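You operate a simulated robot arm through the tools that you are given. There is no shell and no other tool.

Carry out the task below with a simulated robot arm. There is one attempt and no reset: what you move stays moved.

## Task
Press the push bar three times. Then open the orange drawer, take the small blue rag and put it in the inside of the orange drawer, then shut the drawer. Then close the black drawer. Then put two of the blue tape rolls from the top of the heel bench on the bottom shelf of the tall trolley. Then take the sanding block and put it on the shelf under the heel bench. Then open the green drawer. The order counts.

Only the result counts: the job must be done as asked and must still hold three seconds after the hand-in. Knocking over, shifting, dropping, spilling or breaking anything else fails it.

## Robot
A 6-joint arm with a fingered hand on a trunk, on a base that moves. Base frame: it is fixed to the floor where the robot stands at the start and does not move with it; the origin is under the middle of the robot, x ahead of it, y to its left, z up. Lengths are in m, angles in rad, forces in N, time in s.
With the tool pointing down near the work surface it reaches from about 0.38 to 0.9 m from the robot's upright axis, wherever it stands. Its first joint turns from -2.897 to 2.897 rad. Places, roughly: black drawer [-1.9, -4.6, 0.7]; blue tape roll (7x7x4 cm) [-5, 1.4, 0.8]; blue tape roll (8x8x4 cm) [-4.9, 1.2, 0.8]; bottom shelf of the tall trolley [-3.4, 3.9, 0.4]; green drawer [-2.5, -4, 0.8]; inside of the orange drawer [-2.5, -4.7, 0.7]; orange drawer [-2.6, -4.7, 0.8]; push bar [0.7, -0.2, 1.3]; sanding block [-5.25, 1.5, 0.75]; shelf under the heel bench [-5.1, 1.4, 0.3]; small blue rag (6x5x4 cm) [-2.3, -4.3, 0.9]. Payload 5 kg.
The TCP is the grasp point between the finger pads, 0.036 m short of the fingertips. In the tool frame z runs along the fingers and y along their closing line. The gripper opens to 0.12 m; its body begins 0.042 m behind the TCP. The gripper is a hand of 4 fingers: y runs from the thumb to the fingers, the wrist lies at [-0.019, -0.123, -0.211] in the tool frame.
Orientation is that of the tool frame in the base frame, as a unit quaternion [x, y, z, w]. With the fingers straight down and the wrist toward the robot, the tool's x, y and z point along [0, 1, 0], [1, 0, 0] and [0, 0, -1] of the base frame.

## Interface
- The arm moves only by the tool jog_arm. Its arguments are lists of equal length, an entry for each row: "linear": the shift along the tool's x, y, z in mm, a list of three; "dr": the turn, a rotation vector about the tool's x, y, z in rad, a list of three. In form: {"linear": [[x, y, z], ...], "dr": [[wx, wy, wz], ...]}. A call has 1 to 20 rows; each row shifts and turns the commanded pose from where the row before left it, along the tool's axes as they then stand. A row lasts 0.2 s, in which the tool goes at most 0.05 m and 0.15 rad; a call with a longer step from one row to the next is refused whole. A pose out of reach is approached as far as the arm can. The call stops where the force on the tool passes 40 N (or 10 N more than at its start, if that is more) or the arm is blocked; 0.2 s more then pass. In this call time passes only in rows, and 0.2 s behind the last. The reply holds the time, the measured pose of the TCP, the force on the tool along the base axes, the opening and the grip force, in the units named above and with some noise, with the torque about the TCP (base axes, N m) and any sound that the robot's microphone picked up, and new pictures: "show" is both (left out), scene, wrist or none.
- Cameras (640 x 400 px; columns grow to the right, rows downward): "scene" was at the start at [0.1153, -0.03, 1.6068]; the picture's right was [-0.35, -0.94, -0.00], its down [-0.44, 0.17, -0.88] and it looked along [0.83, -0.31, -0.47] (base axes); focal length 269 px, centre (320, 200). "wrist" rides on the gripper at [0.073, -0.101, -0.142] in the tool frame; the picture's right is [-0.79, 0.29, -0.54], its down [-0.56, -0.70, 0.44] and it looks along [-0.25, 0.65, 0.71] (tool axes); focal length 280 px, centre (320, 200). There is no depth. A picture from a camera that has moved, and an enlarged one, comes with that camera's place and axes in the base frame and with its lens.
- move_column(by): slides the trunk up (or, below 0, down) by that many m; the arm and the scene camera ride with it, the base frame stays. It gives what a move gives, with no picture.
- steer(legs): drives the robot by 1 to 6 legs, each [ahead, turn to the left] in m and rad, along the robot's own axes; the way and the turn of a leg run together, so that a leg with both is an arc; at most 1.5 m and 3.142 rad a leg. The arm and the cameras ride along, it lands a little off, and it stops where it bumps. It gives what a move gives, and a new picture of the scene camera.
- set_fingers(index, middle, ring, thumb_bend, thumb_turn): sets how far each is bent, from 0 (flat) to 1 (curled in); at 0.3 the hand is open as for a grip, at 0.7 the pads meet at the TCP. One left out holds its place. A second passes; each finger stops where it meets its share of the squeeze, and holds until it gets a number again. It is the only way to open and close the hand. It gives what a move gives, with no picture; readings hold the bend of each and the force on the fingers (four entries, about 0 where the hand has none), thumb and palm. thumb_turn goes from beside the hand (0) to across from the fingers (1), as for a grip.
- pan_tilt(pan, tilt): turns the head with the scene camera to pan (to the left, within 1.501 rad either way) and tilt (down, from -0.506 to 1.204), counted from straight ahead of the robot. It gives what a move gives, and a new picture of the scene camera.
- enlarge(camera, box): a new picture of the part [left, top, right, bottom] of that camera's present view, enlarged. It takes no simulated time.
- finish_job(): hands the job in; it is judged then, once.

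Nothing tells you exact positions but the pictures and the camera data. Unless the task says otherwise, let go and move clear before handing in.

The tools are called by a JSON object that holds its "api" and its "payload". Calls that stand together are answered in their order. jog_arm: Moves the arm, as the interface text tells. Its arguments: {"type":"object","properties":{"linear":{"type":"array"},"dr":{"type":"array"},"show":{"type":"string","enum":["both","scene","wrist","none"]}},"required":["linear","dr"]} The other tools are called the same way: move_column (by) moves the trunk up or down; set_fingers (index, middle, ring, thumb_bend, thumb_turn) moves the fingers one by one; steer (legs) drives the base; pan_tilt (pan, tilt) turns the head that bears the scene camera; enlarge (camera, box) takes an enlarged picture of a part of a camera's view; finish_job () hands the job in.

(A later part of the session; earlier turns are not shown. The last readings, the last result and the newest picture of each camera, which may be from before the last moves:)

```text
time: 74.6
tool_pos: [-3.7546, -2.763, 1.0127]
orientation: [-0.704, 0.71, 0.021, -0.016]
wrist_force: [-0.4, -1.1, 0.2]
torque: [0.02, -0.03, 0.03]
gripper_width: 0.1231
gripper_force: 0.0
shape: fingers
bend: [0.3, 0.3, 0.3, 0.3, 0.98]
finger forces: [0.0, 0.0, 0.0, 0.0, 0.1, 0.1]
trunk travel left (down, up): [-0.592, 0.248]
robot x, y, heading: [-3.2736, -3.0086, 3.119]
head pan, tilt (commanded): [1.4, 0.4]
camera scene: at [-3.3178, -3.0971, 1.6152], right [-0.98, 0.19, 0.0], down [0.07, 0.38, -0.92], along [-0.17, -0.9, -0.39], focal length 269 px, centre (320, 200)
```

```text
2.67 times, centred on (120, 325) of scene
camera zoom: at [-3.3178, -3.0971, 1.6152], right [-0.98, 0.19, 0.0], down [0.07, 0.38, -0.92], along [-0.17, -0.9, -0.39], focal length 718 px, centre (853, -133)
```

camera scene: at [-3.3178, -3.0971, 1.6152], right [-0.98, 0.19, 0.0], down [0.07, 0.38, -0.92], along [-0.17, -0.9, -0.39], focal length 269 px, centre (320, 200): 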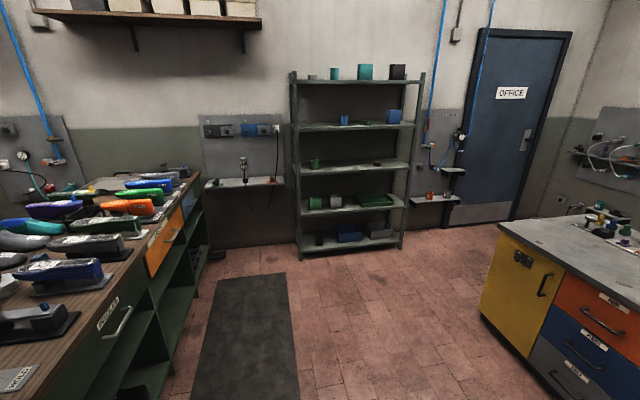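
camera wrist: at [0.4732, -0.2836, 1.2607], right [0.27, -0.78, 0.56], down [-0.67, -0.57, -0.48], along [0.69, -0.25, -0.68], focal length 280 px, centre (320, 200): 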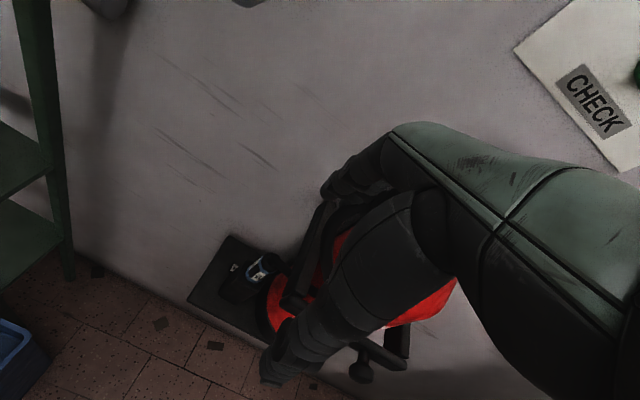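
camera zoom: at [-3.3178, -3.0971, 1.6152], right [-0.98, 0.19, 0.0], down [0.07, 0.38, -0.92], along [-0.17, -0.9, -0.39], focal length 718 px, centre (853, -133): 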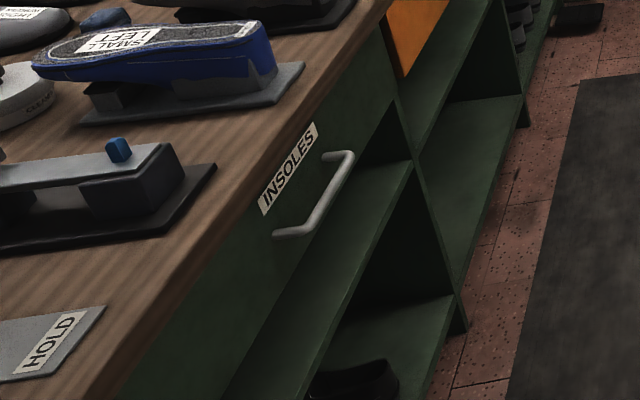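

I can place things now: the orange "LASTS" drawer spans y ≈ -4.39 to -5.01 with its handle near (-2.72, -4.65, 0.79); the green "INSOLES" drawer is nearer to me; the small blue lump near (-2.27, -4.34, 0.9) on the top is the rag. I'll look down at my own base to learn its footprint, then raise the trunk a little for clearance.

{"api": "move_column", "payload": {"by": 0.12}}

{"api": "pan_tilt", "payload": {"pan": 1.2, "tilt": 1.2}}

{"api": "pan_tilt", "payload": {"pan": 0.0, "tilt": 1.2}}

```text
time: 76.1
tool_pos: [-3.755, -2.762, 1.1325]
orientation: [-0.704, 0.71, 0.022, -0.016]
wrist_force: [-0.2, -0.2, 0.1]
torque: [-0.01, 0.0, 0.0]
gripper_width: 0.1233
gripper_force: 0.0
shape: fingers
bend: [0.3, 0.3, 0.3, 0.3, 0.98]
finger forces: [0.1, 0.0, 0.0, 0.0, 0.0, 0.0]
trunk travel left (down, up): [-0.712, 0.128]
robot x, y, heading: [-3.2624, -3.0083, 3.12]
head pan, tilt (commanded): [1.4, 0.4]
```

```text
time: 77.2
tool_pos: [-3.754, -2.7616, 1.1338]
orientation: [-0.703, 0.71, 0.022, -0.017]
wrist_force: [-0.1, 0.0, -0.4]
torque: [-0.01, 0.01, -0.01]
gripper_width: 0.1231
gripper_force: 0.0
shape: fingers
bend: [0.3, 0.3, 0.3, 0.3, 0.98]
finger forces: [0.1, 0.0, 0.0, 0.0, 0.1, 0.0]
trunk travel left (down, up): [-0.712, 0.128]
robot x, y, heading: [-3.2705, -3.0107, 3.122]
head pan, tilt (commanded): [1.201, 1.201]
camera scene: at [-3.3214, -3.058, 1.6724], right [-0.93, 0.38, 0.0], down [0.35, 0.86, -0.36], along [-0.14, -0.34, -0.93], focal length 269 px, centre (320, 200)
```

scene: 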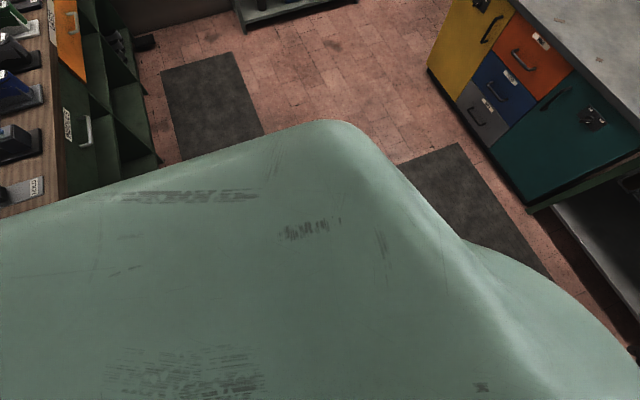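

```text
time: 78.6
tool_pos: [-3.7537, -2.7626, 1.1321]
orientation: [-0.704, 0.71, 0.022, -0.017]
wrist_force: [-1.1, 0.0, 0.2]
torque: [-0.01, -0.02, 0.0]
gripper_width: 0.1231
gripper_force: 0.1
shape: fingers
bend: [0.3, 0.3, 0.3, 0.3, 0.98]
finger forces: [0.0, 0.0, 0.0, 0.0, 0.1, 0.0]
trunk travel left (down, up): [-0.712, 0.128]
robot x, y, heading: [-3.2719, -3.012, 3.121]
head pan, tilt (commanded): [0.0, 1.201]
camera scene: at [-3.3561, -3.0051, 1.6724], right [0.02, 1.0, 0.0], down [0.93, -0.02, -0.36], along [-0.36, 0.01, -0.93], focal length 269 px, centre (320, 200)
```

scene: 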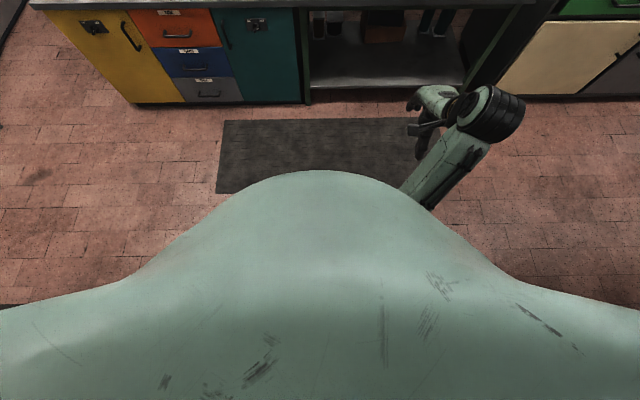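

The base is hidden under the shoulders, so I'll keep a safe distance. I'll drive alongside the island and turn to face it at about (-3.42, -4.35).

{"api": "steer", "payload": {"legs": [[0, 1.48], [1.34, 0], [0, 1.682]]}}

{"api": "pan_tilt", "payload": {"pan": -0.2, "tilt": 0.6}}

```text
time: 95.2
tool_pos: [-2.9125, -4.5988, 1.1319]
orientation: [0.703, 0.711, 0.016, 0.021]
wrist_force: [-0.1, -0.2, -0.5]
torque: [-0.02, -0.03, 0.01]
gripper_width: 0.1233
gripper_force: 0.0
shape: fingers
bend: [0.3, 0.3, 0.3, 0.3, 0.98]
finger forces: [0.0, 0.1, 0.0, 0.0, 0.0, 0.0]
trunk travel left (down, up): [-0.712, 0.128]
robot x, y, heading: [-3.3991, -4.3605, -0.007]
head pan, tilt (commanded): [0.0, 1.201]
camera scene: at [-3.3158, -4.3593, 1.6724], right [0.0, -1.0, 0.0], down [-0.93, 0.0, -0.36], along [0.36, 0.0, -0.93], focal length 269 px, centre (320, 200)
```

scene: 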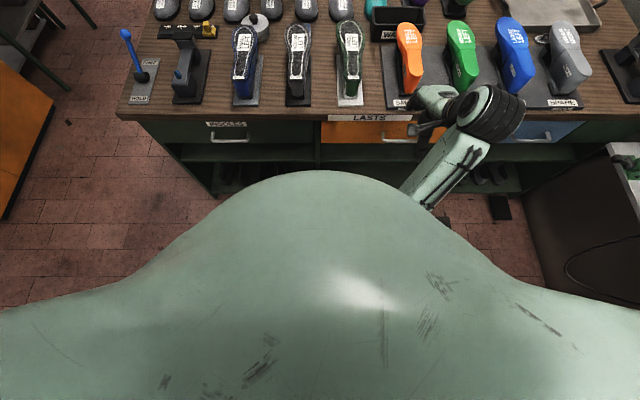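

```text
time: 96.2
tool_pos: [-2.9113, -4.5994, 1.1322]
orientation: [0.702, 0.711, 0.017, 0.021]
wrist_force: [0.6, 0.1, 0.2]
torque: [0.01, 0.0, 0.01]
gripper_width: 0.1233
gripper_force: 0.0
shape: fingers
bend: [0.3, 0.3, 0.3, 0.3, 0.98]
finger forces: [0.0, 0.1, 0.1, 0.0, 0.0, 0.0]
trunk travel left (down, up): [-0.712, 0.128]
robot x, y, heading: [-3.4042, -4.3588, -0.001]
head pan, tilt (commanded): [-0.201, 0.6]
camera scene: at [-3.2851, -4.3769, 1.7169], right [-0.2, -0.98, 0.0], down [-0.55, 0.11, -0.82], along [0.81, -0.16, -0.57], focal length 269 px, centre (320, 200)
```

scene: 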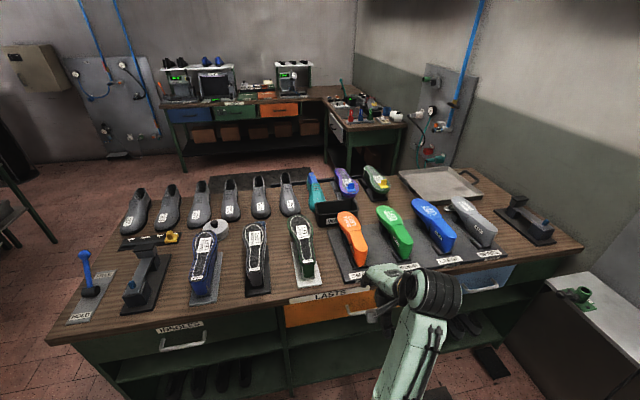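

From here the whole island top and both drawers are in view. I'll enlarge the picture to find the rag and the orange handle.

{"api": "enlarge", "payload": {"camera": "scene", "box": [140, 170, 340, 295]}}

{"api": "enlarge", "payload": {"camera": "scene", "box": [260, 260, 420, 360]}}

```text
3.20 times, centred on (240, 232) of scene
camera zoom: at [-3.2851, -4.3769, 1.7169], right [-0.2, -0.98, 0.0], down [-0.55, 0.11, -0.82], along [0.81, -0.16, -0.57], focal length 862 px, centre (576, 96)
```

zoom: 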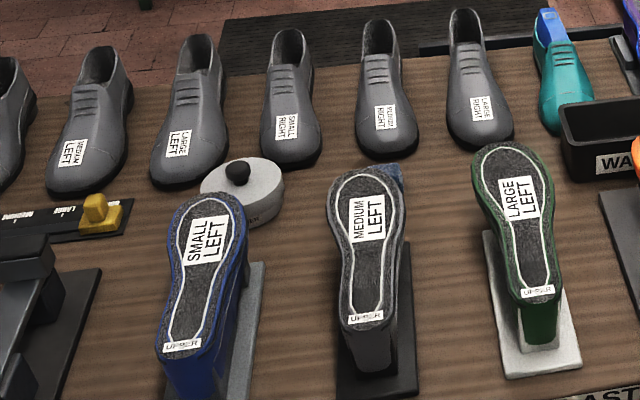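

```text
4.00 times, centred on (340, 310) of scene
camera zoom: at [-3.2851, -4.3769, 1.7169], right [-0.2, -0.98, 0.0], down [-0.55, 0.11, -0.82], along [0.81, -0.16, -0.57], focal length 1078 px, centre (240, -240)
```

zoom: 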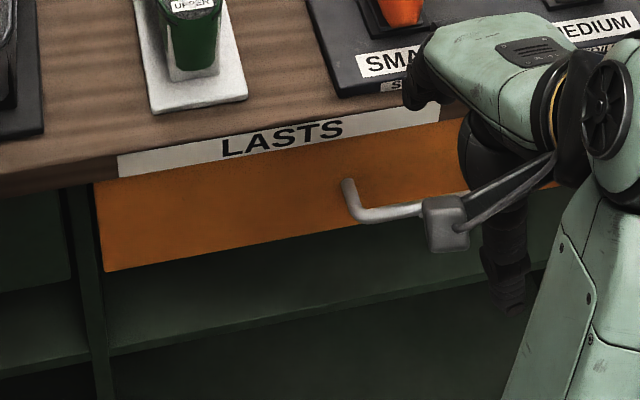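

The rag is the blue scrap hidden behind the toe of the "MEDIUM LEFT" sole. First the orange drawer: I'll back off a little, point the hand level at the bench with the fingers above and the thumb below, then lower the trunk to handle height.

{"api": "steer", "payload": {"legs": [[-0.15, 0]]}}

{"api": "jog_arm", "payload": {"linear": [[0, 30, 0], [0, 30, 0], [0, 30, 0], [0, 30, 0], [0, 0, 0], [0, 0, 0], [0, 0, 0], [0, 0, 0], [0, 0, 0], [0, 0, 0], [0, 0, 0], [0, 0, 0], [0, 0, 0], [0, 0, 0], [0, 0, 0]], "dr": [[0, 0, 0], [0, 0, 0], [0, 0, 0], [0, 0, 0], [-0.138, 0, 0], [-0.138, 0, 0], [-0.138, 0, 0], [-0.138, 0, 0], [-0.138, 0, 0], [-0.138, 0, 0], [-0.138, 0, 0], [-0.138, 0, 0], [-0.138, 0, 0], [-0.138, 0, 0], [-0.138, 0, 0]]}}

```text
time: 97.6
tool_pos: [-3.0583, -4.598, 1.132]
orientation: [0.703, 0.711, 0.017, 0.022]
wrist_force: [0.7, 0.0, -0.2]
torque: [0.02, -0.01, 0.0]
gripper_width: 0.1233
gripper_force: 0.1
shape: fingers
bend: [0.3, 0.3, 0.3, 0.3, 0.98]
finger forces: [0.0, 0.0, 0.0, 0.1, 0.0, 0.1]
trunk travel left (down, up): [-0.712, 0.128]
robot x, y, heading: [-3.5431, -4.3638, 0.003]
head pan, tilt (commanded): [-0.201, 0.6]
camera scene: at [-3.4313, -4.377, 1.7169], right [-0.2, -0.98, 0.0], down [-0.55, 0.11, -0.82], along [0.81, -0.16, -0.57], focal length 269 px, centre (320, 200)
```

scene: 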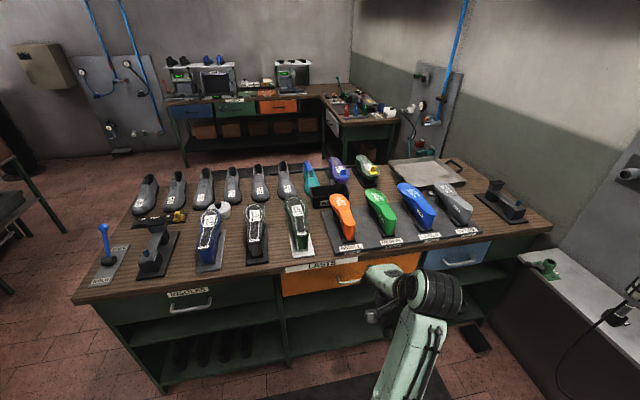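

```text
time: 100.8
tool_pos: [-2.9398, -4.5971, 1.1385]
orientation: [0.495, 0.503, 0.502, 0.5]
wrist_force: [0.2, 0.2, -0.2]
torque: [0.02, 0.03, 0.05]
gripper_width: 0.1231
gripper_force: 0.1
shape: fingers
bend: [0.3, 0.3, 0.3, 0.3, 0.98]
finger forces: [0.0, 0.1, 0.0, 0.0, 0.0, 0.0]
trunk travel left (down, up): [-0.712, 0.128]
robot x, y, heading: [-3.5468, -4.3649, -0.002]
head pan, tilt (commanded): [-0.201, 0.6]
camera scene: at [-3.4311, -4.3774, 1.7169], right [-0.2, -0.98, 0.0], down [-0.55, 0.11, -0.82], along [0.81, -0.16, -0.57], focal length 269 px, centre (320, 200)
camera wrist: at [-3.0814, -4.5273, 1.0368], right [-0.53, -0.79, 0.29], down [0.45, -0.56, -0.7], along [0.71, -0.24, 0.66], focal length 280 px, centre (320, 200)
```

scene: 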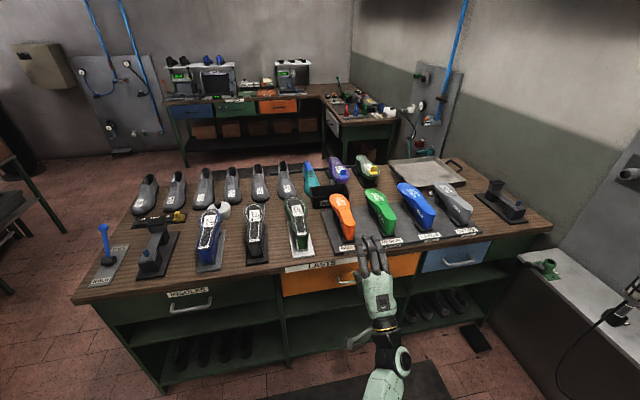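
wrist: 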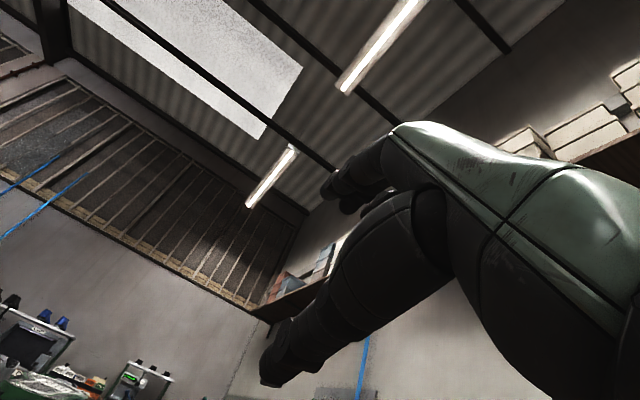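

The hand is level now. I'll zoom on the handle from this height, then lower the trunk and take a second view to fix its position.

{"api": "enlarge", "payload": {"camera": "scene", "box": [270, 230, 430, 330]}}

{"api": "move_column", "payload": {"by": -0.3}}

{"api": "pan_tilt", "payload": {"pan": -0.3, "tilt": 0.5}}

{"api": "enlarge", "payload": {"camera": "scene", "box": [200, 150, 360, 250]}}

```text
4.00 times, centred on (350, 280) of scene
camera zoom: at [-3.4311, -4.3774, 1.7169], right [-0.2, -0.98, 0.0], down [-0.55, 0.11, -0.82], along [0.81, -0.16, -0.57], focal length 1078 px, centre (200, -120)
```

zoom: 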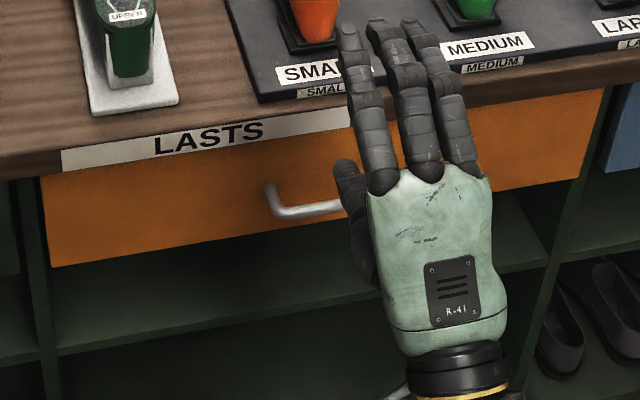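

```text
time: 103.8
tool_pos: [-2.9383, -4.5977, 0.8395]
orientation: [0.494, 0.504, 0.502, 0.5]
wrist_force: [0.5, -0.4, 0.2]
torque: [0.0, 0.03, 0.0]
gripper_width: 0.1233
gripper_force: 0.0
shape: fingers
bend: [0.3, 0.3, 0.3, 0.3, 0.98]
finger forces: [0.1, 0.1, 0.1, 0.0, 0.1, 0.0]
trunk travel left (down, up): [-0.412, 0.428]
robot x, y, heading: [-3.5484, -4.3615, -0.001]
head pan, tilt (commanded): [-0.201, 0.6]
```

```text
time: 104.5
tool_pos: [-2.9389, -4.596, 0.8397]
orientation: [0.494, 0.505, 0.502, 0.5]
wrist_force: [0.2, -0.4, 0.6]
torque: [0.01, 0.04, 0.0]
gripper_width: 0.123
gripper_force: 0.0
shape: fingers
bend: [0.3, 0.3, 0.3, 0.3, 0.98]
finger forces: [0.0, 0.0, 0.0, 0.0, 0.0, 0.1]
trunk travel left (down, up): [-0.412, 0.428]
robot x, y, heading: [-3.5475, -4.3589, -0.002]
head pan, tilt (commanded): [-0.3, 0.499]
camera scene: at [-3.4317, -4.3861, 1.426], right [-0.3, -0.96, 0.0], down [-0.46, 0.14, -0.88], along [0.84, -0.26, -0.48], focal length 269 px, centre (320, 200)
```

scene: 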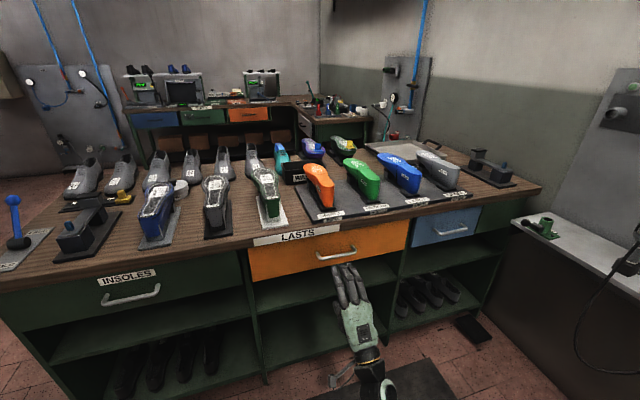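

```text
4.00 times, centred on (280, 200) of scene
camera zoom: at [-3.4317, -4.3861, 1.426], right [-0.3, -0.96, 0.0], down [-0.46, 0.14, -0.88], along [0.84, -0.26, -0.48], focal length 1078 px, centre (480, 200)
```

zoom: 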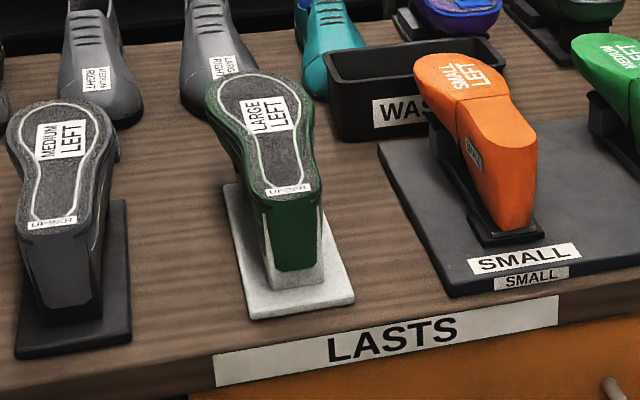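

The handle is now clearly visible above the hand. I'll enlarge it in this lower view.

{"api": "enlarge", "payload": {"camera": "scene", "box": [280, 210, 440, 310]}}

```text
4.00 times, centred on (360, 260) of scene
camera zoom: at [-3.4317, -4.3861, 1.426], right [-0.3, -0.96, 0.0], down [-0.46, 0.14, -0.88], along [0.84, -0.26, -0.48], focal length 1078 px, centre (160, -40)
```

zoom: 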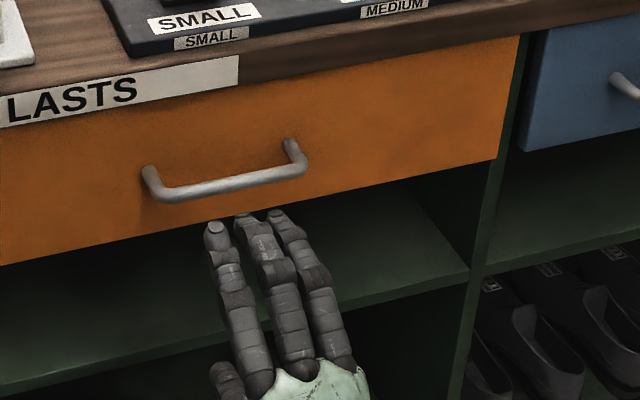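

Triangulating both views, the orange handle's bar runs along y from -4.61 to -4.74 at x ≈ -2.717, z ≈ 0.775, about 38 mm off the panel. I'll line the hand up in front of its middle.

{"api": "jog_arm", "payload": {"linear": [[-27, -22, 0], [-27, -22, 0], [-27, -21, 0], [0, 0, 45], [0, 0, 45], [0, 0, 45]], "dr": [[0, 0, 0], [0, 0, 0], [0, 0, 0], [0, 0, 0], [0, 0, 0], [0, 0, 0]]}}

{"api": "enlarge", "payload": {"camera": "scene", "box": [280, 210, 440, 310]}}

```text
time: 105.9
tool_pos: [-2.8039, -4.6792, 0.7718]
orientation: [0.495, 0.505, 0.502, 0.498]
wrist_force: [0.0, 0.3, -1.1]
torque: [0.05, -0.15, -0.04]
gripper_width: 0.1234
gripper_force: 0.0
shape: fingers
bend: [0.3, 0.3, 0.3, 0.3, 0.98]
finger forces: [0.0, 0.0, 0.0, 0.0, 0.1, 0.1]
trunk travel left (down, up): [-0.412, 0.428]
robot x, y, heading: [-3.5486, -4.363, -0.007]
head pan, tilt (commanded): [-0.3, 0.499]
camera scene: at [-3.4305, -4.3864, 1.4257], right [-0.3, -0.96, 0.0], down [-0.46, 0.14, -0.88], along [0.84, -0.26, -0.48], focal length 269 px, centre (320, 200)
camera wrist: at [-2.9464, -4.6083, 0.6708], right [-0.53, -0.79, 0.29], down [0.45, -0.56, -0.7], along [0.72, -0.24, 0.65], focal length 280 px, centre (320, 200)
```

scene: 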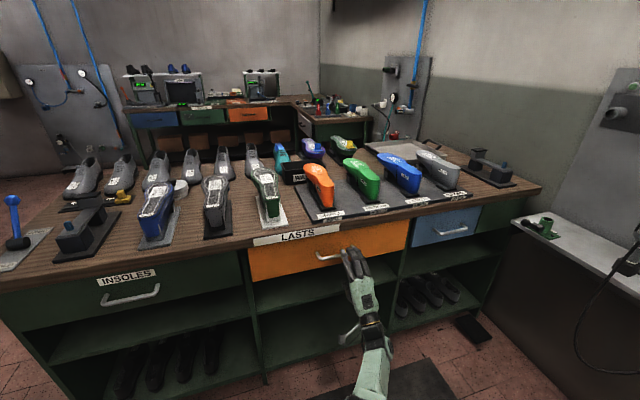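
wrist: 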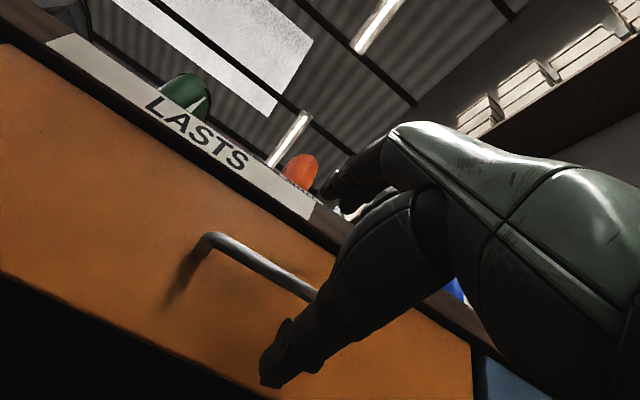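

```text
4.00 times, centred on (360, 260) of scene
camera zoom: at [-3.4305, -4.3864, 1.4257], right [-0.3, -0.96, 0.0], down [-0.46, 0.14, -0.88], along [0.84, -0.26, -0.48], focal length 1078 px, centre (160, -40)
```

zoom: 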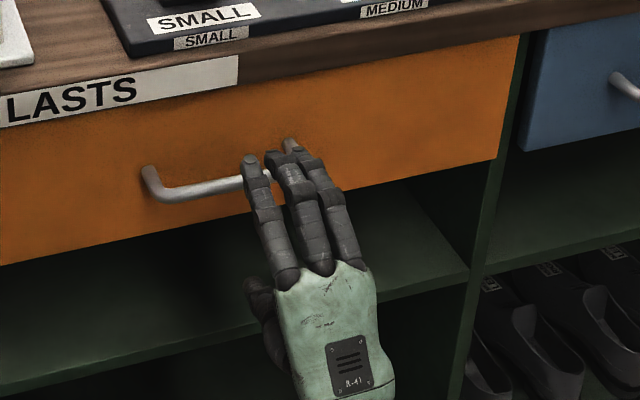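

The fingers sit about 17 mm to the right of the TCP line, close to the right post, so I'll shift 18 mm left and then go forward onto the bar.

{"api": "jog_arm", "payload": {"linear": [[18, 3, 0], [0, 0, 20], [0, 0, 20], [0, 0, 15], [0, 0, 10]], "dr": [[0, 0, 0], [0, 0, 0], [0, 0, 0], [0, 0, 0], [0, 0, 0]]}}

{"api": "enlarge", "payload": {"camera": "scene", "box": [280, 210, 440, 310]}}

```text
time: 107.1
tool_pos: [-2.7613, -4.6533, 0.7914]
orientation: [0.495, 0.504, 0.501, 0.5]
wrist_force: [0.0, -0.7, 0.5]
torque: [0.01, -0.01, 0.0]
gripper_width: 0.1238
gripper_force: 0.0
shape: fingers
bend: [0.3, 0.3, 0.3, 0.3, 0.98]
finger forces: [0.0, 0.0, 0.0, 0.0, 0.0, 0.0]
out of reach, approached as far as the arm can: row 3, 4, 5
trunk travel left (down, up): [-0.412, 0.428]
robot x, y, heading: [-3.5434, -4.3613, 0.003]
head pan, tilt (commanded): [-0.3, 0.499]
camera scene: at [-3.4316, -4.3859, 1.4261], right [-0.3, -0.96, 0.0], down [-0.46, 0.14, -0.88], along [0.84, -0.26, -0.48], focal length 269 px, centre (320, 200)
camera wrist: at [-2.9029, -4.5833, 0.6899], right [-0.53, -0.79, 0.29], down [0.45, -0.56, -0.69], along [0.71, -0.24, 0.66], focal length 280 px, centre (320, 200)
```

scene: 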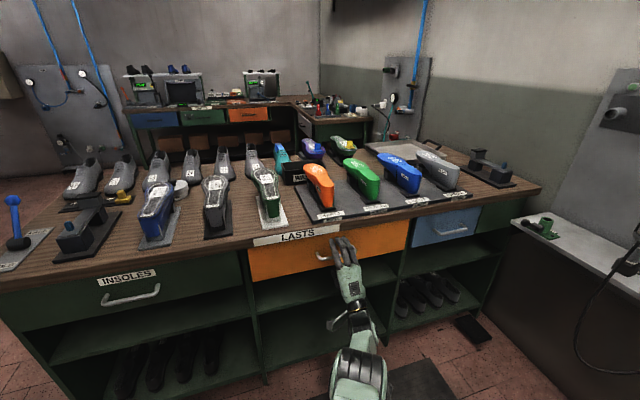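
wrist: 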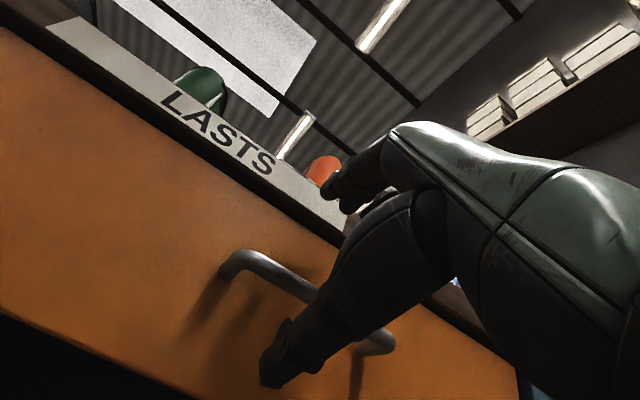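

```text
4.00 times, centred on (360, 260) of scene
camera zoom: at [-3.4316, -4.3859, 1.4261], right [-0.3, -0.96, 0.0], down [-0.46, 0.14, -0.88], along [0.84, -0.26, -0.48], focal length 1078 px, centre (160, -40)
```

zoom: 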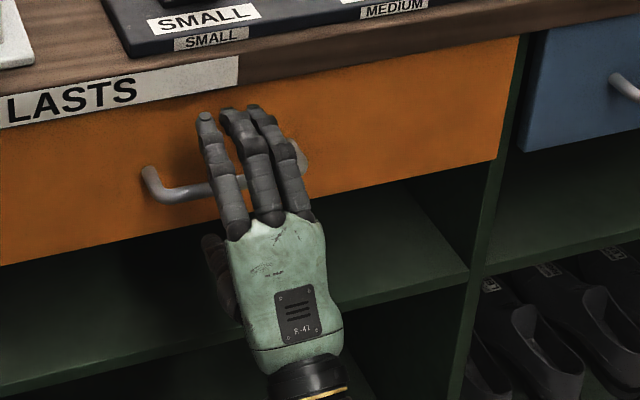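

The arm ran out of reach just short of the bar. I'll pull the hand back, drive 0.12 m closer, and approach again.

{"api": "jog_arm", "payload": {"linear": [[0, -5, -40], [0, -5, -40], [0, -5, -40], [0, 0, -30]], "dr": [[0, 0, 0], [0, 0, 0], [0, 0, 0], [0, 0, 0]], "show": "none"}}

{"api": "steer", "payload": {"legs": [[0.12, 0]]}}

```text
time: 108.1
tool_pos: [-2.8673, -4.6883, 0.7228]
orientation: [0.494, 0.504, 0.502, 0.5]
wrist_force: [-0.2, 0.0, -0.1]
torque: [0.02, 0.0, 0.02]
gripper_width: 0.1238
gripper_force: 0.1
shape: fingers
bend: [0.3, 0.3, 0.3, 0.3, 0.98]
finger forces: [0.0, 0.0, 0.0, 0.0, 0.0, 0.0]
out of reach, approached as far as the arm can: row 1, 2, 3, 4
trunk travel left (down, up): [-0.412, 0.428]
robot x, y, heading: [-3.5475, -4.3589, 0.005]
head pan, tilt (commanded): [-0.3, 0.499]
```

```text
time: 109.4
tool_pos: [-2.7435, -4.6859, 0.7234]
orientation: [0.494, 0.505, 0.502, 0.499]
wrist_force: [-0.6, -0.6, 0.3]
torque: [0.0, -0.08, -0.01]
gripper_width: 0.124
gripper_force: 0.2
shape: fingers
bend: [0.3, 0.3, 0.3, 0.3, 0.98]
finger forces: [0.8, 0.0, 0.0, 0.1, 0.0, 0.0]
trunk travel left (down, up): [-0.412, 0.428]
robot x, y, heading: [-3.4249, -4.3615, 0.004]
head pan, tilt (commanded): [-0.3, 0.499]
camera scene: at [-3.3082, -4.3859, 1.4259], right [-0.29, -0.96, 0.0], down [-0.46, 0.14, -0.88], along [0.84, -0.26, -0.48], focal length 269 px, centre (320, 200)
```

scene: 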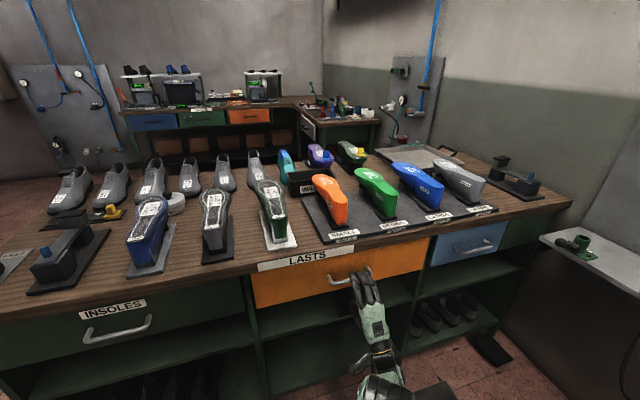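

The hand ended up about 5 cm low, with the fingertips about at the bar. I'll look closely before moving.

{"api": "enlarge", "payload": {"camera": "scene", "box": [300, 230, 460, 330]}}

{"api": "enlarge", "payload": {"camera": "wrist", "box": [0, 0, 640, 400]}}

```text
4.00 times, centred on (380, 280) of scene
camera zoom: at [-3.3082, -4.3859, 1.4259], right [-0.29, -0.96, 0.0], down [-0.46, 0.14, -0.88], along [0.84, -0.26, -0.48], focal length 1078 px, centre (80, -120)
```

zoom: 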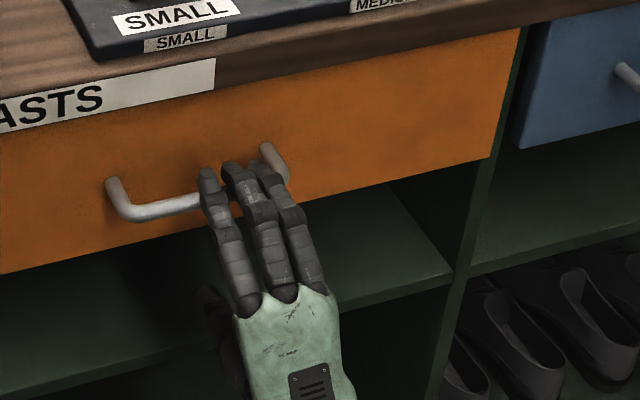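

```text
1.00 times, centred on (320, 200) of wrist (not enlarged: the box is as wide or as high as the picture)
camera zoom: at [-2.886, -4.6168, 0.6206], right [-0.53, -0.79, 0.29], down [0.45, -0.56, -0.69], along [0.72, -0.24, 0.66], focal length 280 px, centre (320, 200)
```

zoom: 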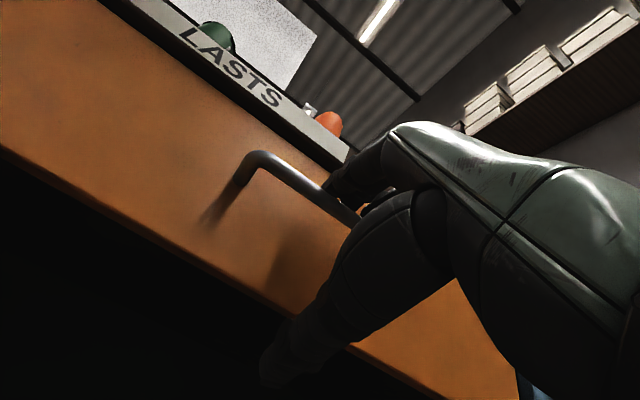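

The index finger rests lightly on top of the bar. I'll back out 60 mm, then raise 50 mm and shift left into line.

{"api": "jog_arm", "payload": {"linear": [[0, 8, -10], [0, 0, -25], [0, 0, -25], [14, 20, 0], [14, 22, 0]], "dr": [[0, 0, 0], [0, 0, 0], [0, 0, 0], [0, 0, 0], [0, 0, 0]], "show": "none"}}

```text
time: 110.6
tool_pos: [-2.7649, -4.6966, 0.7171]
orientation: [0.492, 0.505, 0.503, 0.5]
wrist_force: [0.3, 0.7, 0.0]
torque: [0.02, 0.01, 0.0]
gripper_width: 0.1241
gripper_force: 0.0
shape: fingers
bend: [0.3, 0.3, 0.3, 0.3, 0.98]
finger forces: [0.0, 0.0, 0.0, 0.1, 0.0, 0.0]
out of reach, approached as far as the arm can: row 1, 2, 3, 4, 5
trunk travel left (down, up): [-0.412, 0.428]
robot x, y, heading: [-3.4275, -4.3632, 0.002]
head pan, tilt (commanded): [-0.3, 0.499]
```

The arm is at an awkward fold at this height (it did fine when the trunk was lower relative to the hand). I'll drive back clear of the bench, then lower the trunk and raise the hand so the arm works at the height where it moved freely before.

{"api": "steer", "payload": {"legs": [[-0.2, 0]]}}

{"api": "jog_arm", "payload": {"linear": [[0, 30, 0], [0, 30, 0], [0, 30, 0], [0, 30, 0], [0, 30, 0]], "dr": [[0, 0, 0], [0, 0, 0], [0, 0, 0], [0, 0, 0], [0, 0, 0]], "show": "scene"}}

```text
time: 112.3
tool_pos: [-2.9686, -4.6975, 0.7158]
orientation: [0.493, 0.504, 0.503, 0.5]
wrist_force: [0.4, 0.3, -0.1]
torque: [-0.02, 0.02, -0.01]
gripper_width: 0.1243
gripper_force: 0.1
shape: fingers
bend: [0.3, 0.3, 0.3, 0.3, 0.98]
finger forces: [0.0, 0.0, 0.0, 0.0, 0.0, 0.1]
trunk travel left (down, up): [-0.412, 0.428]
robot x, y, heading: [-3.6306, -4.3633, 0.003]
head pan, tilt (commanded): [-0.3, 0.499]
camera scene: at [-3.5143, -4.3863, 1.4262], right [-0.29, -0.96, 0.0], down [-0.46, 0.14, -0.88], along [0.84, -0.26, -0.48], focal length 269 px, centre (320, 200)
```

scene: 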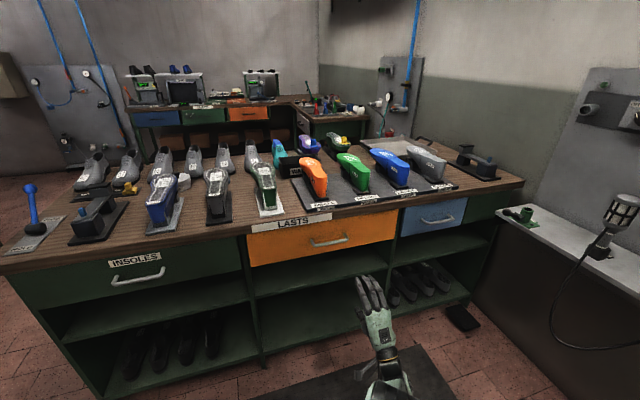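

```text
time: 113.5
tool_pos: [-2.9136, -4.7501, 0.8013]
orientation: [0.493, 0.504, 0.503, 0.5]
wrist_force: [-0.6, 0.2, -0.1]
torque: [0.03, 0.02, 0.02]
gripper_width: 0.1242
gripper_force: 0.0
shape: fingers
bend: [0.3, 0.3, 0.3, 0.3, 0.98]
finger forces: [0.1, 0.1, 0.0, 0.0, 0.1, 0.0]
out of reach, approached as far as the arm can: row 1, 2, 3, 4, 5
trunk travel left (down, up): [-0.412, 0.428]
robot x, y, heading: [-3.6274, -4.3609, 0.003]
head pan, tilt (commanded): [-0.3, 0.499]
camera scene: at [-3.5132, -4.3864, 1.426], right [-0.29, -0.96, 0.0], down [-0.46, 0.14, -0.88], along [0.84, -0.26, -0.48], focal length 269 px, centre (320, 200)
```

scene: 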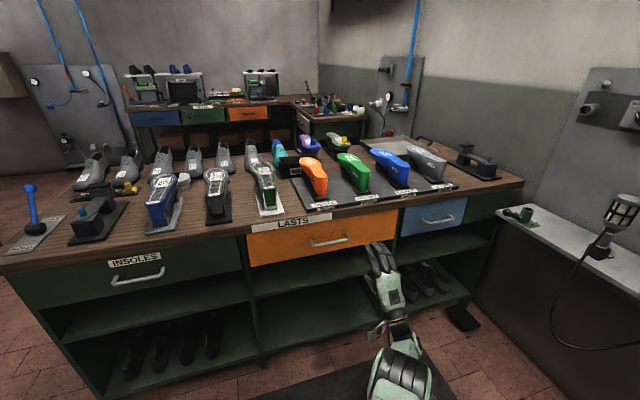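

The arm slides along a limit, likely a wrist joint bent by keeping the hand facing +x while reaching to the right. I'll yaw the hand to line up with the arm's own plane and see if that frees it.

{"api": "jog_arm", "payload": {"linear": [[0, 0, 0], [0, 0, 0], [0, 0, 0], [0, 30, 0], [0, 30, 0]], "dr": [[0, -0.14, 0], [0, -0.14, 0], [0, -0.14, 0], [0, 0, 0], [0, 0, 0]], "show": "none"}}

```text
time: 114.7
tool_pos: [-2.8712, -4.7859, 0.8162]
orientation: [0.57, 0.412, 0.411, 0.579]
wrist_force: [0.4, -0.5, 0.6]
torque: [-0.02, -0.01, 0.01]
gripper_width: 0.1233
gripper_force: 0.0
shape: fingers
bend: [0.3, 0.3, 0.3, 0.3, 0.98]
finger forces: [0.0, 0.0, 0.0, 0.0, 0.0, 0.1]
out of reach, approached as far as the arm can: row 1, 2, 3, 4, 5
trunk travel left (down, up): [-0.412, 0.428]
robot x, y, heading: [-3.6311, -4.3601, -0.001]
head pan, tilt (commanded): [-0.3, 0.499]
```

Still flagged. Turning the hand to point down cleared this before, so I'll pitch it down here (it is clear of the bench) and yaw it back.

{"api": "jog_arm", "payload": {"linear": [[0, 0, 0], [0, 0, 0], [0, 0, 0], [0, 0, 0], [0, 0, 0], [0, 0, 0], [0, 0, 0], [0, 0, 0], [0, 0, 0], [0, 0, 0], [0, 0, 0]], "dr": [[0.142, 0, 0], [0.142, 0, 0], [0.142, 0, 0], [0.142, 0, 0], [0.142, 0, 0], [0.142, 0, 0], [0.142, 0, 0], [0.142, 0, 0], [0.142, 0, 0], [0.142, 0, 0], [0.142, 0, 0]], "show": "both"}}

```text
time: 117.1
tool_pos: [-2.8384, -4.8259, 0.7632]
orientation: [0.815, 0.579, 0.005, 0.007]
wrist_force: [-2.4, -1.7, -1.0]
torque: [0.13, -0.15, -0.02]
gripper_width: 0.1235
gripper_force: 0.0
shape: fingers
bend: [0.3, 0.3, 0.3, 0.3, 0.98]
finger forces: [0.2, 0.0, 0.0, 0.0, 0.0, 0.1]
out of reach, approached as far as the arm can: row 1, 2, 3, 4, 5, 6, 9, 10, 11
trunk travel left (down, up): [-0.412, 0.428]
robot x, y, heading: [-3.6291, -4.3639, 0.003]
head pan, tilt (commanded): [-0.3, 0.499]
camera scene: at [-3.5137, -4.3862, 1.4261], right [-0.29, -0.96, 0.0], down [-0.46, 0.14, -0.88], along [0.84, -0.26, -0.48], focal length 269 px, centre (320, 200)
camera wrist: at [-2.913, -4.7236, 0.9043], right [0.01, -0.84, 0.55], down [-0.84, -0.3, -0.46], along [0.55, -0.46, -0.7], focal length 280 px, centre (320, 200)
```

scene: 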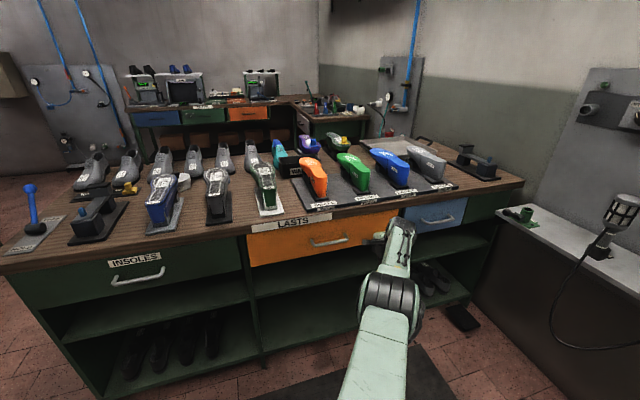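
wrist: 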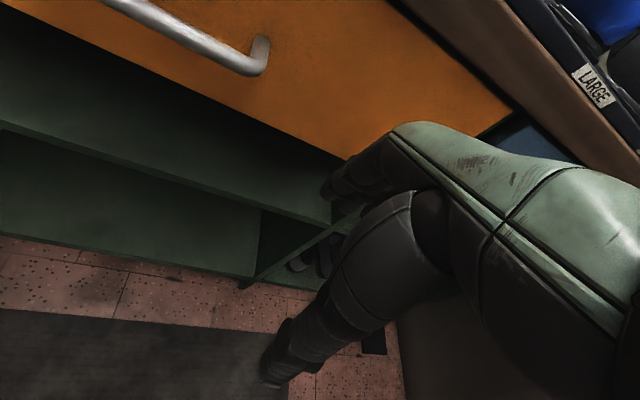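

The tool points down again at the edge of its reach. I'll pull it inward along the arm and up, which should free the joints.

{"api": "jog_arm", "payload": {"linear": [[0, -40, 0], [0, -40, -10], [0, -40, -10], [0, -40, -10], [0, -40, -10], [0, -20, -10]], "dr": [[0, 0, 0], [0, 0, 0], [0, 0, 0], [0, 0, 0], [0, 0, 0], [0, 0, 0]], "show": "none"}}

```text
time: 118.5
tool_pos: [-3.0458, -4.7542, 0.8099]
orientation: [0.813, 0.582, 0.001, 0.01]
wrist_force: [-0.1, -0.8, -0.5]
torque: [0.0, 0.0, -0.01]
gripper_width: 0.1234
gripper_force: 0.0
shape: fingers
bend: [0.3, 0.3, 0.3, 0.3, 0.98]
finger forces: [0.0, 0.0, 0.1, 0.1, 0.0, 0.0]
trunk travel left (down, up): [-0.412, 0.428]
robot x, y, heading: [-3.6303, -4.362, -0.002]
head pan, tilt (commanded): [-0.3, 0.499]
```

Free again, no limits flagged. From the flagged poses I infer the shoulder sits about 1.33 m up at the starting trunk height, so I'll lower the trunk 0.35 m so that the handle is near shoulder height, and drive toward y ≈ -4.5 so the handle is more straight ahead.

{"api": "move_column", "payload": {"by": -0.35}}

{"api": "jog_arm", "payload": {"linear": [[0, 0, 0], [0, 0, 0], [0, 0, 0], [0, 0, 0], [0, 0, 0], [0, 0, 0], [0, 0, 0], [0, 0, 0], [0, 0, 0], [0, 0, 0], [0, 0, 0], [0, 0, 0], [0, 0, 0], [0, 0, 0]], "dr": [[-0.1428, 0, 0], [-0.1428, 0, 0], [-0.1428, 0, 0], [-0.1428, 0, 0], [-0.1428, 0, 0], [-0.1428, 0, 0], [-0.1428, 0, 0], [-0.1428, 0, 0], [-0.1428, 0, 0], [-0.1428, 0, 0], [-0.1428, 0, 0], [0, 0.11, 0], [0, 0.11, 0], [0, 0.113, 0]], "show": "scene"}}

```text
time: 121.9
tool_pos: [-3.0463, -4.7544, 0.4598]
orientation: [0.813, 0.582, 0.001, 0.009]
wrist_force: [0.4, -0.4, 0.2]
torque: [0.03, -0.04, 0.0]
gripper_width: 0.1235
gripper_force: 0.0
shape: fingers
bend: [0.3, 0.3, 0.3, 0.3, 0.98]
finger forces: [0.0, 0.0, 0.0, 0.0, 0.1, 0.0]
trunk travel left (down, up): [-0.062, 0.778]
robot x, y, heading: [-3.6315, -4.3642, -0.001]
head pan, tilt (commanded): [-0.3, 0.499]
```

```text
time: 124.9
tool_pos: [-3.0447, -4.7545, 0.4604]
orientation: [0.492, 0.502, 0.501, 0.505]
wrist_force: [-0.1, -0.1, 0.4]
torque: [-0.01, 0.02, 0.01]
gripper_width: 0.1235
gripper_force: 0.1
shape: fingers
bend: [0.3, 0.3, 0.3, 0.3, 0.98]
finger forces: [0.0, 0.0, 0.1, 0.0, 0.0, 0.1]
trunk travel left (down, up): [-0.062, 0.778]
robot x, y, heading: [-3.6293, -4.3627, -0.001]
head pan, tilt (commanded): [-0.3, 0.499]
camera scene: at [-3.5131, -4.3863, 1.076], right [-0.29, -0.96, 0.0], down [-0.46, 0.14, -0.88], along [0.84, -0.26, -0.48], focal length 269 px, centre (320, 200)
```

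scene: 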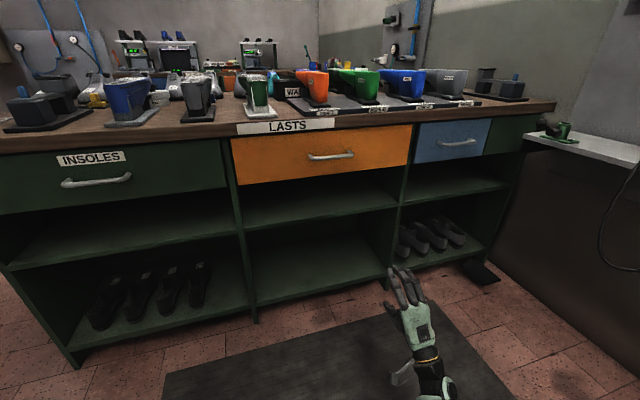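

Everything moved cleanly. Now I'll raise the hand to handle height and shift it left into line.

{"api": "jog_arm", "payload": {"linear": [[11, 35, 0], [11, 35, 0], [11, 35, 0], [11, 35, 0], [11, 35, 0], [11, 35, 0], [11, 35, 0], [10, 35, 0], [10, 35, 0]], "dr": [[0, 0, 0], [0, 0, 0], [0, 0, 0], [0, 0, 0], [0, 0, 0], [0, 0, 0], [0, 0, 0], [0, 0, 0], [0, 0, 0]], "show": "none"}}

{"api": "steer", "payload": {"legs": [[0.12, 0]]}}

{"api": "enlarge", "payload": {"camera": "scene", "box": [280, 100, 440, 200]}}

```text
time: 126.9
tool_pos: [-3.0503, -4.6551, 0.7739]
orientation: [0.493, 0.501, 0.501, 0.505]
wrist_force: [0.6, -0.1, -0.9]
torque: [0.0, -0.02, -0.03]
gripper_width: 0.1233
gripper_force: 0.1
shape: fingers
bend: [0.3, 0.3, 0.3, 0.3, 0.98]
finger forces: [0.1, 0.0, 0.0, 0.0, 0.1, 0.0]
trunk travel left (down, up): [-0.062, 0.778]
robot x, y, heading: [-3.6328, -4.3587, 0.006]
head pan, tilt (commanded): [-0.3, 0.499]
```

```text
time: 128.2
tool_pos: [-2.9295, -4.6542, 0.7725]
orientation: [0.492, 0.502, 0.501, 0.505]
wrist_force: [-0.4, -0.3, -0.3]
torque: [-0.01, 0.01, -0.01]
gripper_width: 0.1237
gripper_force: 0.0
shape: fingers
bend: [0.3, 0.3, 0.3, 0.3, 0.98]
finger forces: [0.0, 0.1, 0.0, 0.0, 0.0, 0.1]
trunk travel left (down, up): [-0.062, 0.778]
robot x, y, heading: [-3.5092, -4.3582, -0.003]
head pan, tilt (commanded): [-0.3, 0.499]
camera scene: at [-3.392, -4.3861, 1.076], right [-0.29, -0.96, 0.0], down [-0.46, 0.14, -0.88], along [0.84, -0.26, -0.48], focal length 269 px, centre (320, 200)
```

scene: 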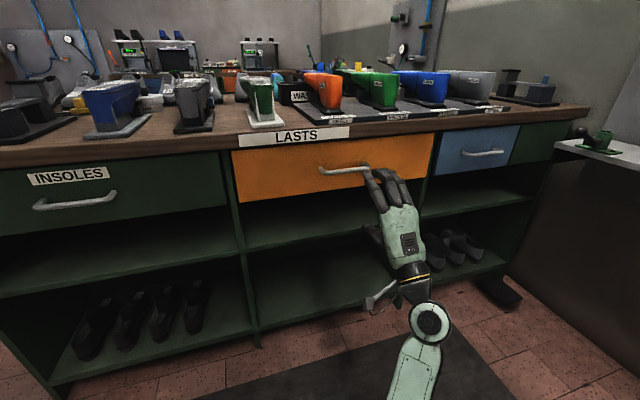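

```text
4.00 times, centred on (360, 150) of scene
camera zoom: at [-3.392, -4.3861, 1.076], right [-0.29, -0.96, 0.0], down [-0.46, 0.14, -0.88], along [0.84, -0.26, -0.48], focal length 1078 px, centre (160, 400)
```

zoom: 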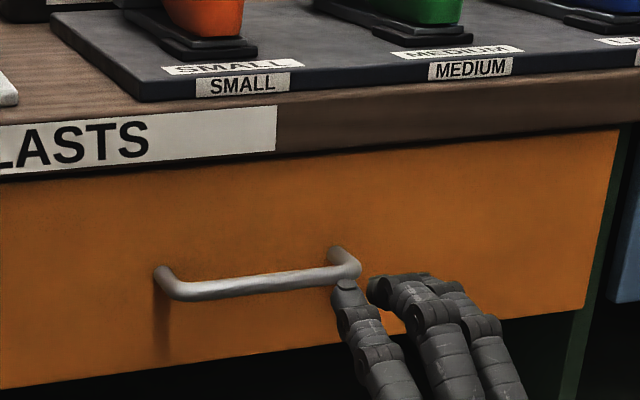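

The bar checks out at z ≈ 0.778, y -4.60 to -4.75. I'll go forward onto it now.

{"api": "jog_arm", "payload": {"linear": [[0, 5, 40], [0, 0, 40], [0, 0, 40], [0, 0, 40], [0, 0, 20], [0, 0, 12]], "dr": [[0, 0, 0], [0, 0, 0], [0, 0, 0], [0, 0, 0], [0, 0, 0], [0, 0, 0]], "show": "wrist"}}

{"api": "enlarge", "payload": {"camera": "scene", "box": [280, 100, 440, 200]}}

```text
time: 129.6
tool_pos: [-2.7365, -4.6548, 0.7813]
orientation: [0.492, 0.501, 0.5, 0.506]
wrist_force: [-0.2, 0.5, 0.4]
torque: [0.02, -0.01, -0.02]
gripper_width: 0.1237
gripper_force: 0.0
shape: fingers
bend: [0.3, 0.3, 0.3, 0.3, 0.98]
finger forces: [0.0, 0.1, 0.0, 0.0, 0.1, 0.1]
trunk travel left (down, up): [-0.062, 0.778]
robot x, y, heading: [-3.5099, -4.362, -0.001]
head pan, tilt (commanded): [-0.3, 0.499]
camera wrist: at [-2.8778, -4.5844, 0.6773], right [-0.54, -0.79, 0.29], down [0.45, -0.57, -0.69], along [0.71, -0.24, 0.67], focal length 280 px, centre (320, 200)
```

wrist: 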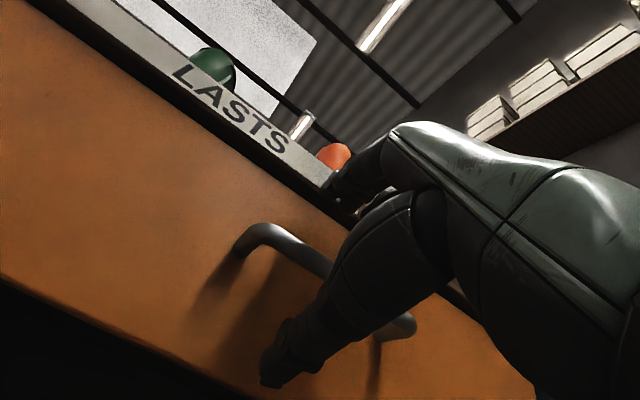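

```text
4.00 times, centred on (360, 150) of scene
camera zoom: at [-3.3921, -4.3861, 1.076], right [-0.29, -0.96, 0.0], down [-0.46, 0.14, -0.88], along [0.84, -0.26, -0.48], focal length 1078 px, centre (160, 400)
```

zoom: 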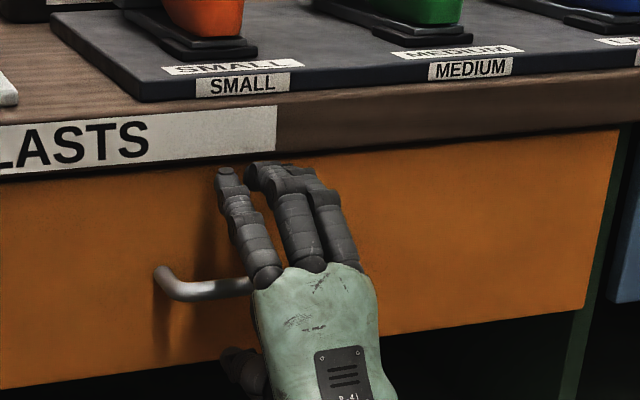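

The bar is between the fingers and the thumb. I'll close the hand on it.

{"api": "set_fingers", "payload": {"index": 0.85, "middle": 0.85, "ring": 0.85, "thumb_bend": 0.8}}

{"api": "enlarge", "payload": {"camera": "scene", "box": [280, 100, 440, 200]}}

```text
time: 130.6
tool_pos: [-2.7386, -4.6556, 0.7845]
orientation: [0.493, 0.501, 0.501, 0.506]
wrist_force: [2.3, -4.5, 11.5]
torque: [-0.66, -0.08, 0.2]
gripper_width: 0.0
gripper_force: 15.9
shape: fingers
bend: [0.77, 0.78, 0.78, 0.72, 0.97]
finger forces: [0.1, 11.1, 12.2, 0.0, 8.1, 0.0]
trunk travel left (down, up): [-0.062, 0.778]
robot x, y, heading: [-3.5078, -4.3601, -0.001]
head pan, tilt (commanded): [-0.3, 0.499]
```

```text
4.00 times, centred on (360, 150) of scene
camera zoom: at [-3.3929, -4.386, 1.0763], right [-0.29, -0.96, 0.0], down [-0.46, 0.14, -0.88], along [0.84, -0.26, -0.48], focal length 1078 px, centre (160, 400)
```

zoom: 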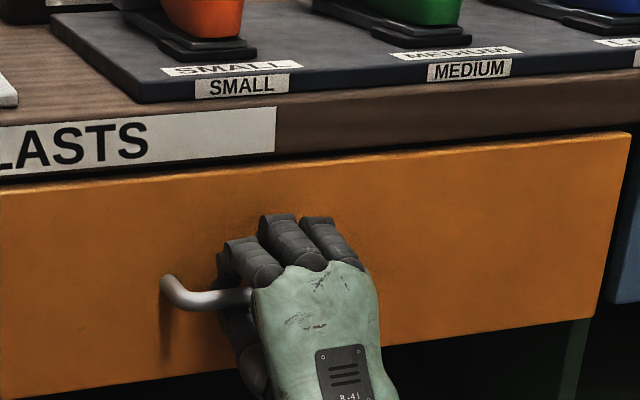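

The fingers have hooked the bar and the drawer already shows a small gap. I'll pull straight back.

{"api": "jog_arm", "payload": {"linear": [[0, 0, -15], [0, 0, -20], [0, 0, -20], [0, 0, -20], [0, 0, -20], [0, 0, -20], [0, 0, -20], [0, 0, -20]], "dr": [[0, 0, 0], [0, 0, 0], [0, 0, 0], [0, 0, 0], [0, 0, 0], [0, 0, 0], [0, 0, 0], [0, 0, 0]], "show": "scene"}}

```text
time: 132.4
tool_pos: [-2.8944, -4.654, 0.7776]
orientation: [0.492, 0.503, 0.501, 0.505]
wrist_force: [-0.6, 4.1, 8.9]
torque: [-0.4, 0.13, 0.45]
gripper_width: 0.0
gripper_force: 20.2
shape: fingers
bend: [0.79, 0.78, 0.79, 0.75, 0.97]
finger forces: [0.0, 6.2, 8.6, 0.0, 25.6, 0.1]
trunk travel left (down, up): [-0.062, 0.778]
robot x, y, heading: [-3.5102, -4.3596, 0.0]
head pan, tilt (commanded): [-0.3, 0.499]
camera scene: at [-3.3928, -4.3853, 1.076], right [-0.29, -0.96, 0.0], down [-0.46, 0.14, -0.88], along [0.84, -0.26, -0.48], focal length 269 px, centre (320, 200)
```

scene: 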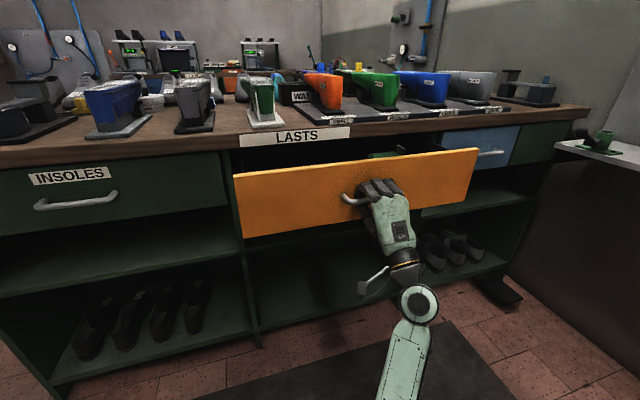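

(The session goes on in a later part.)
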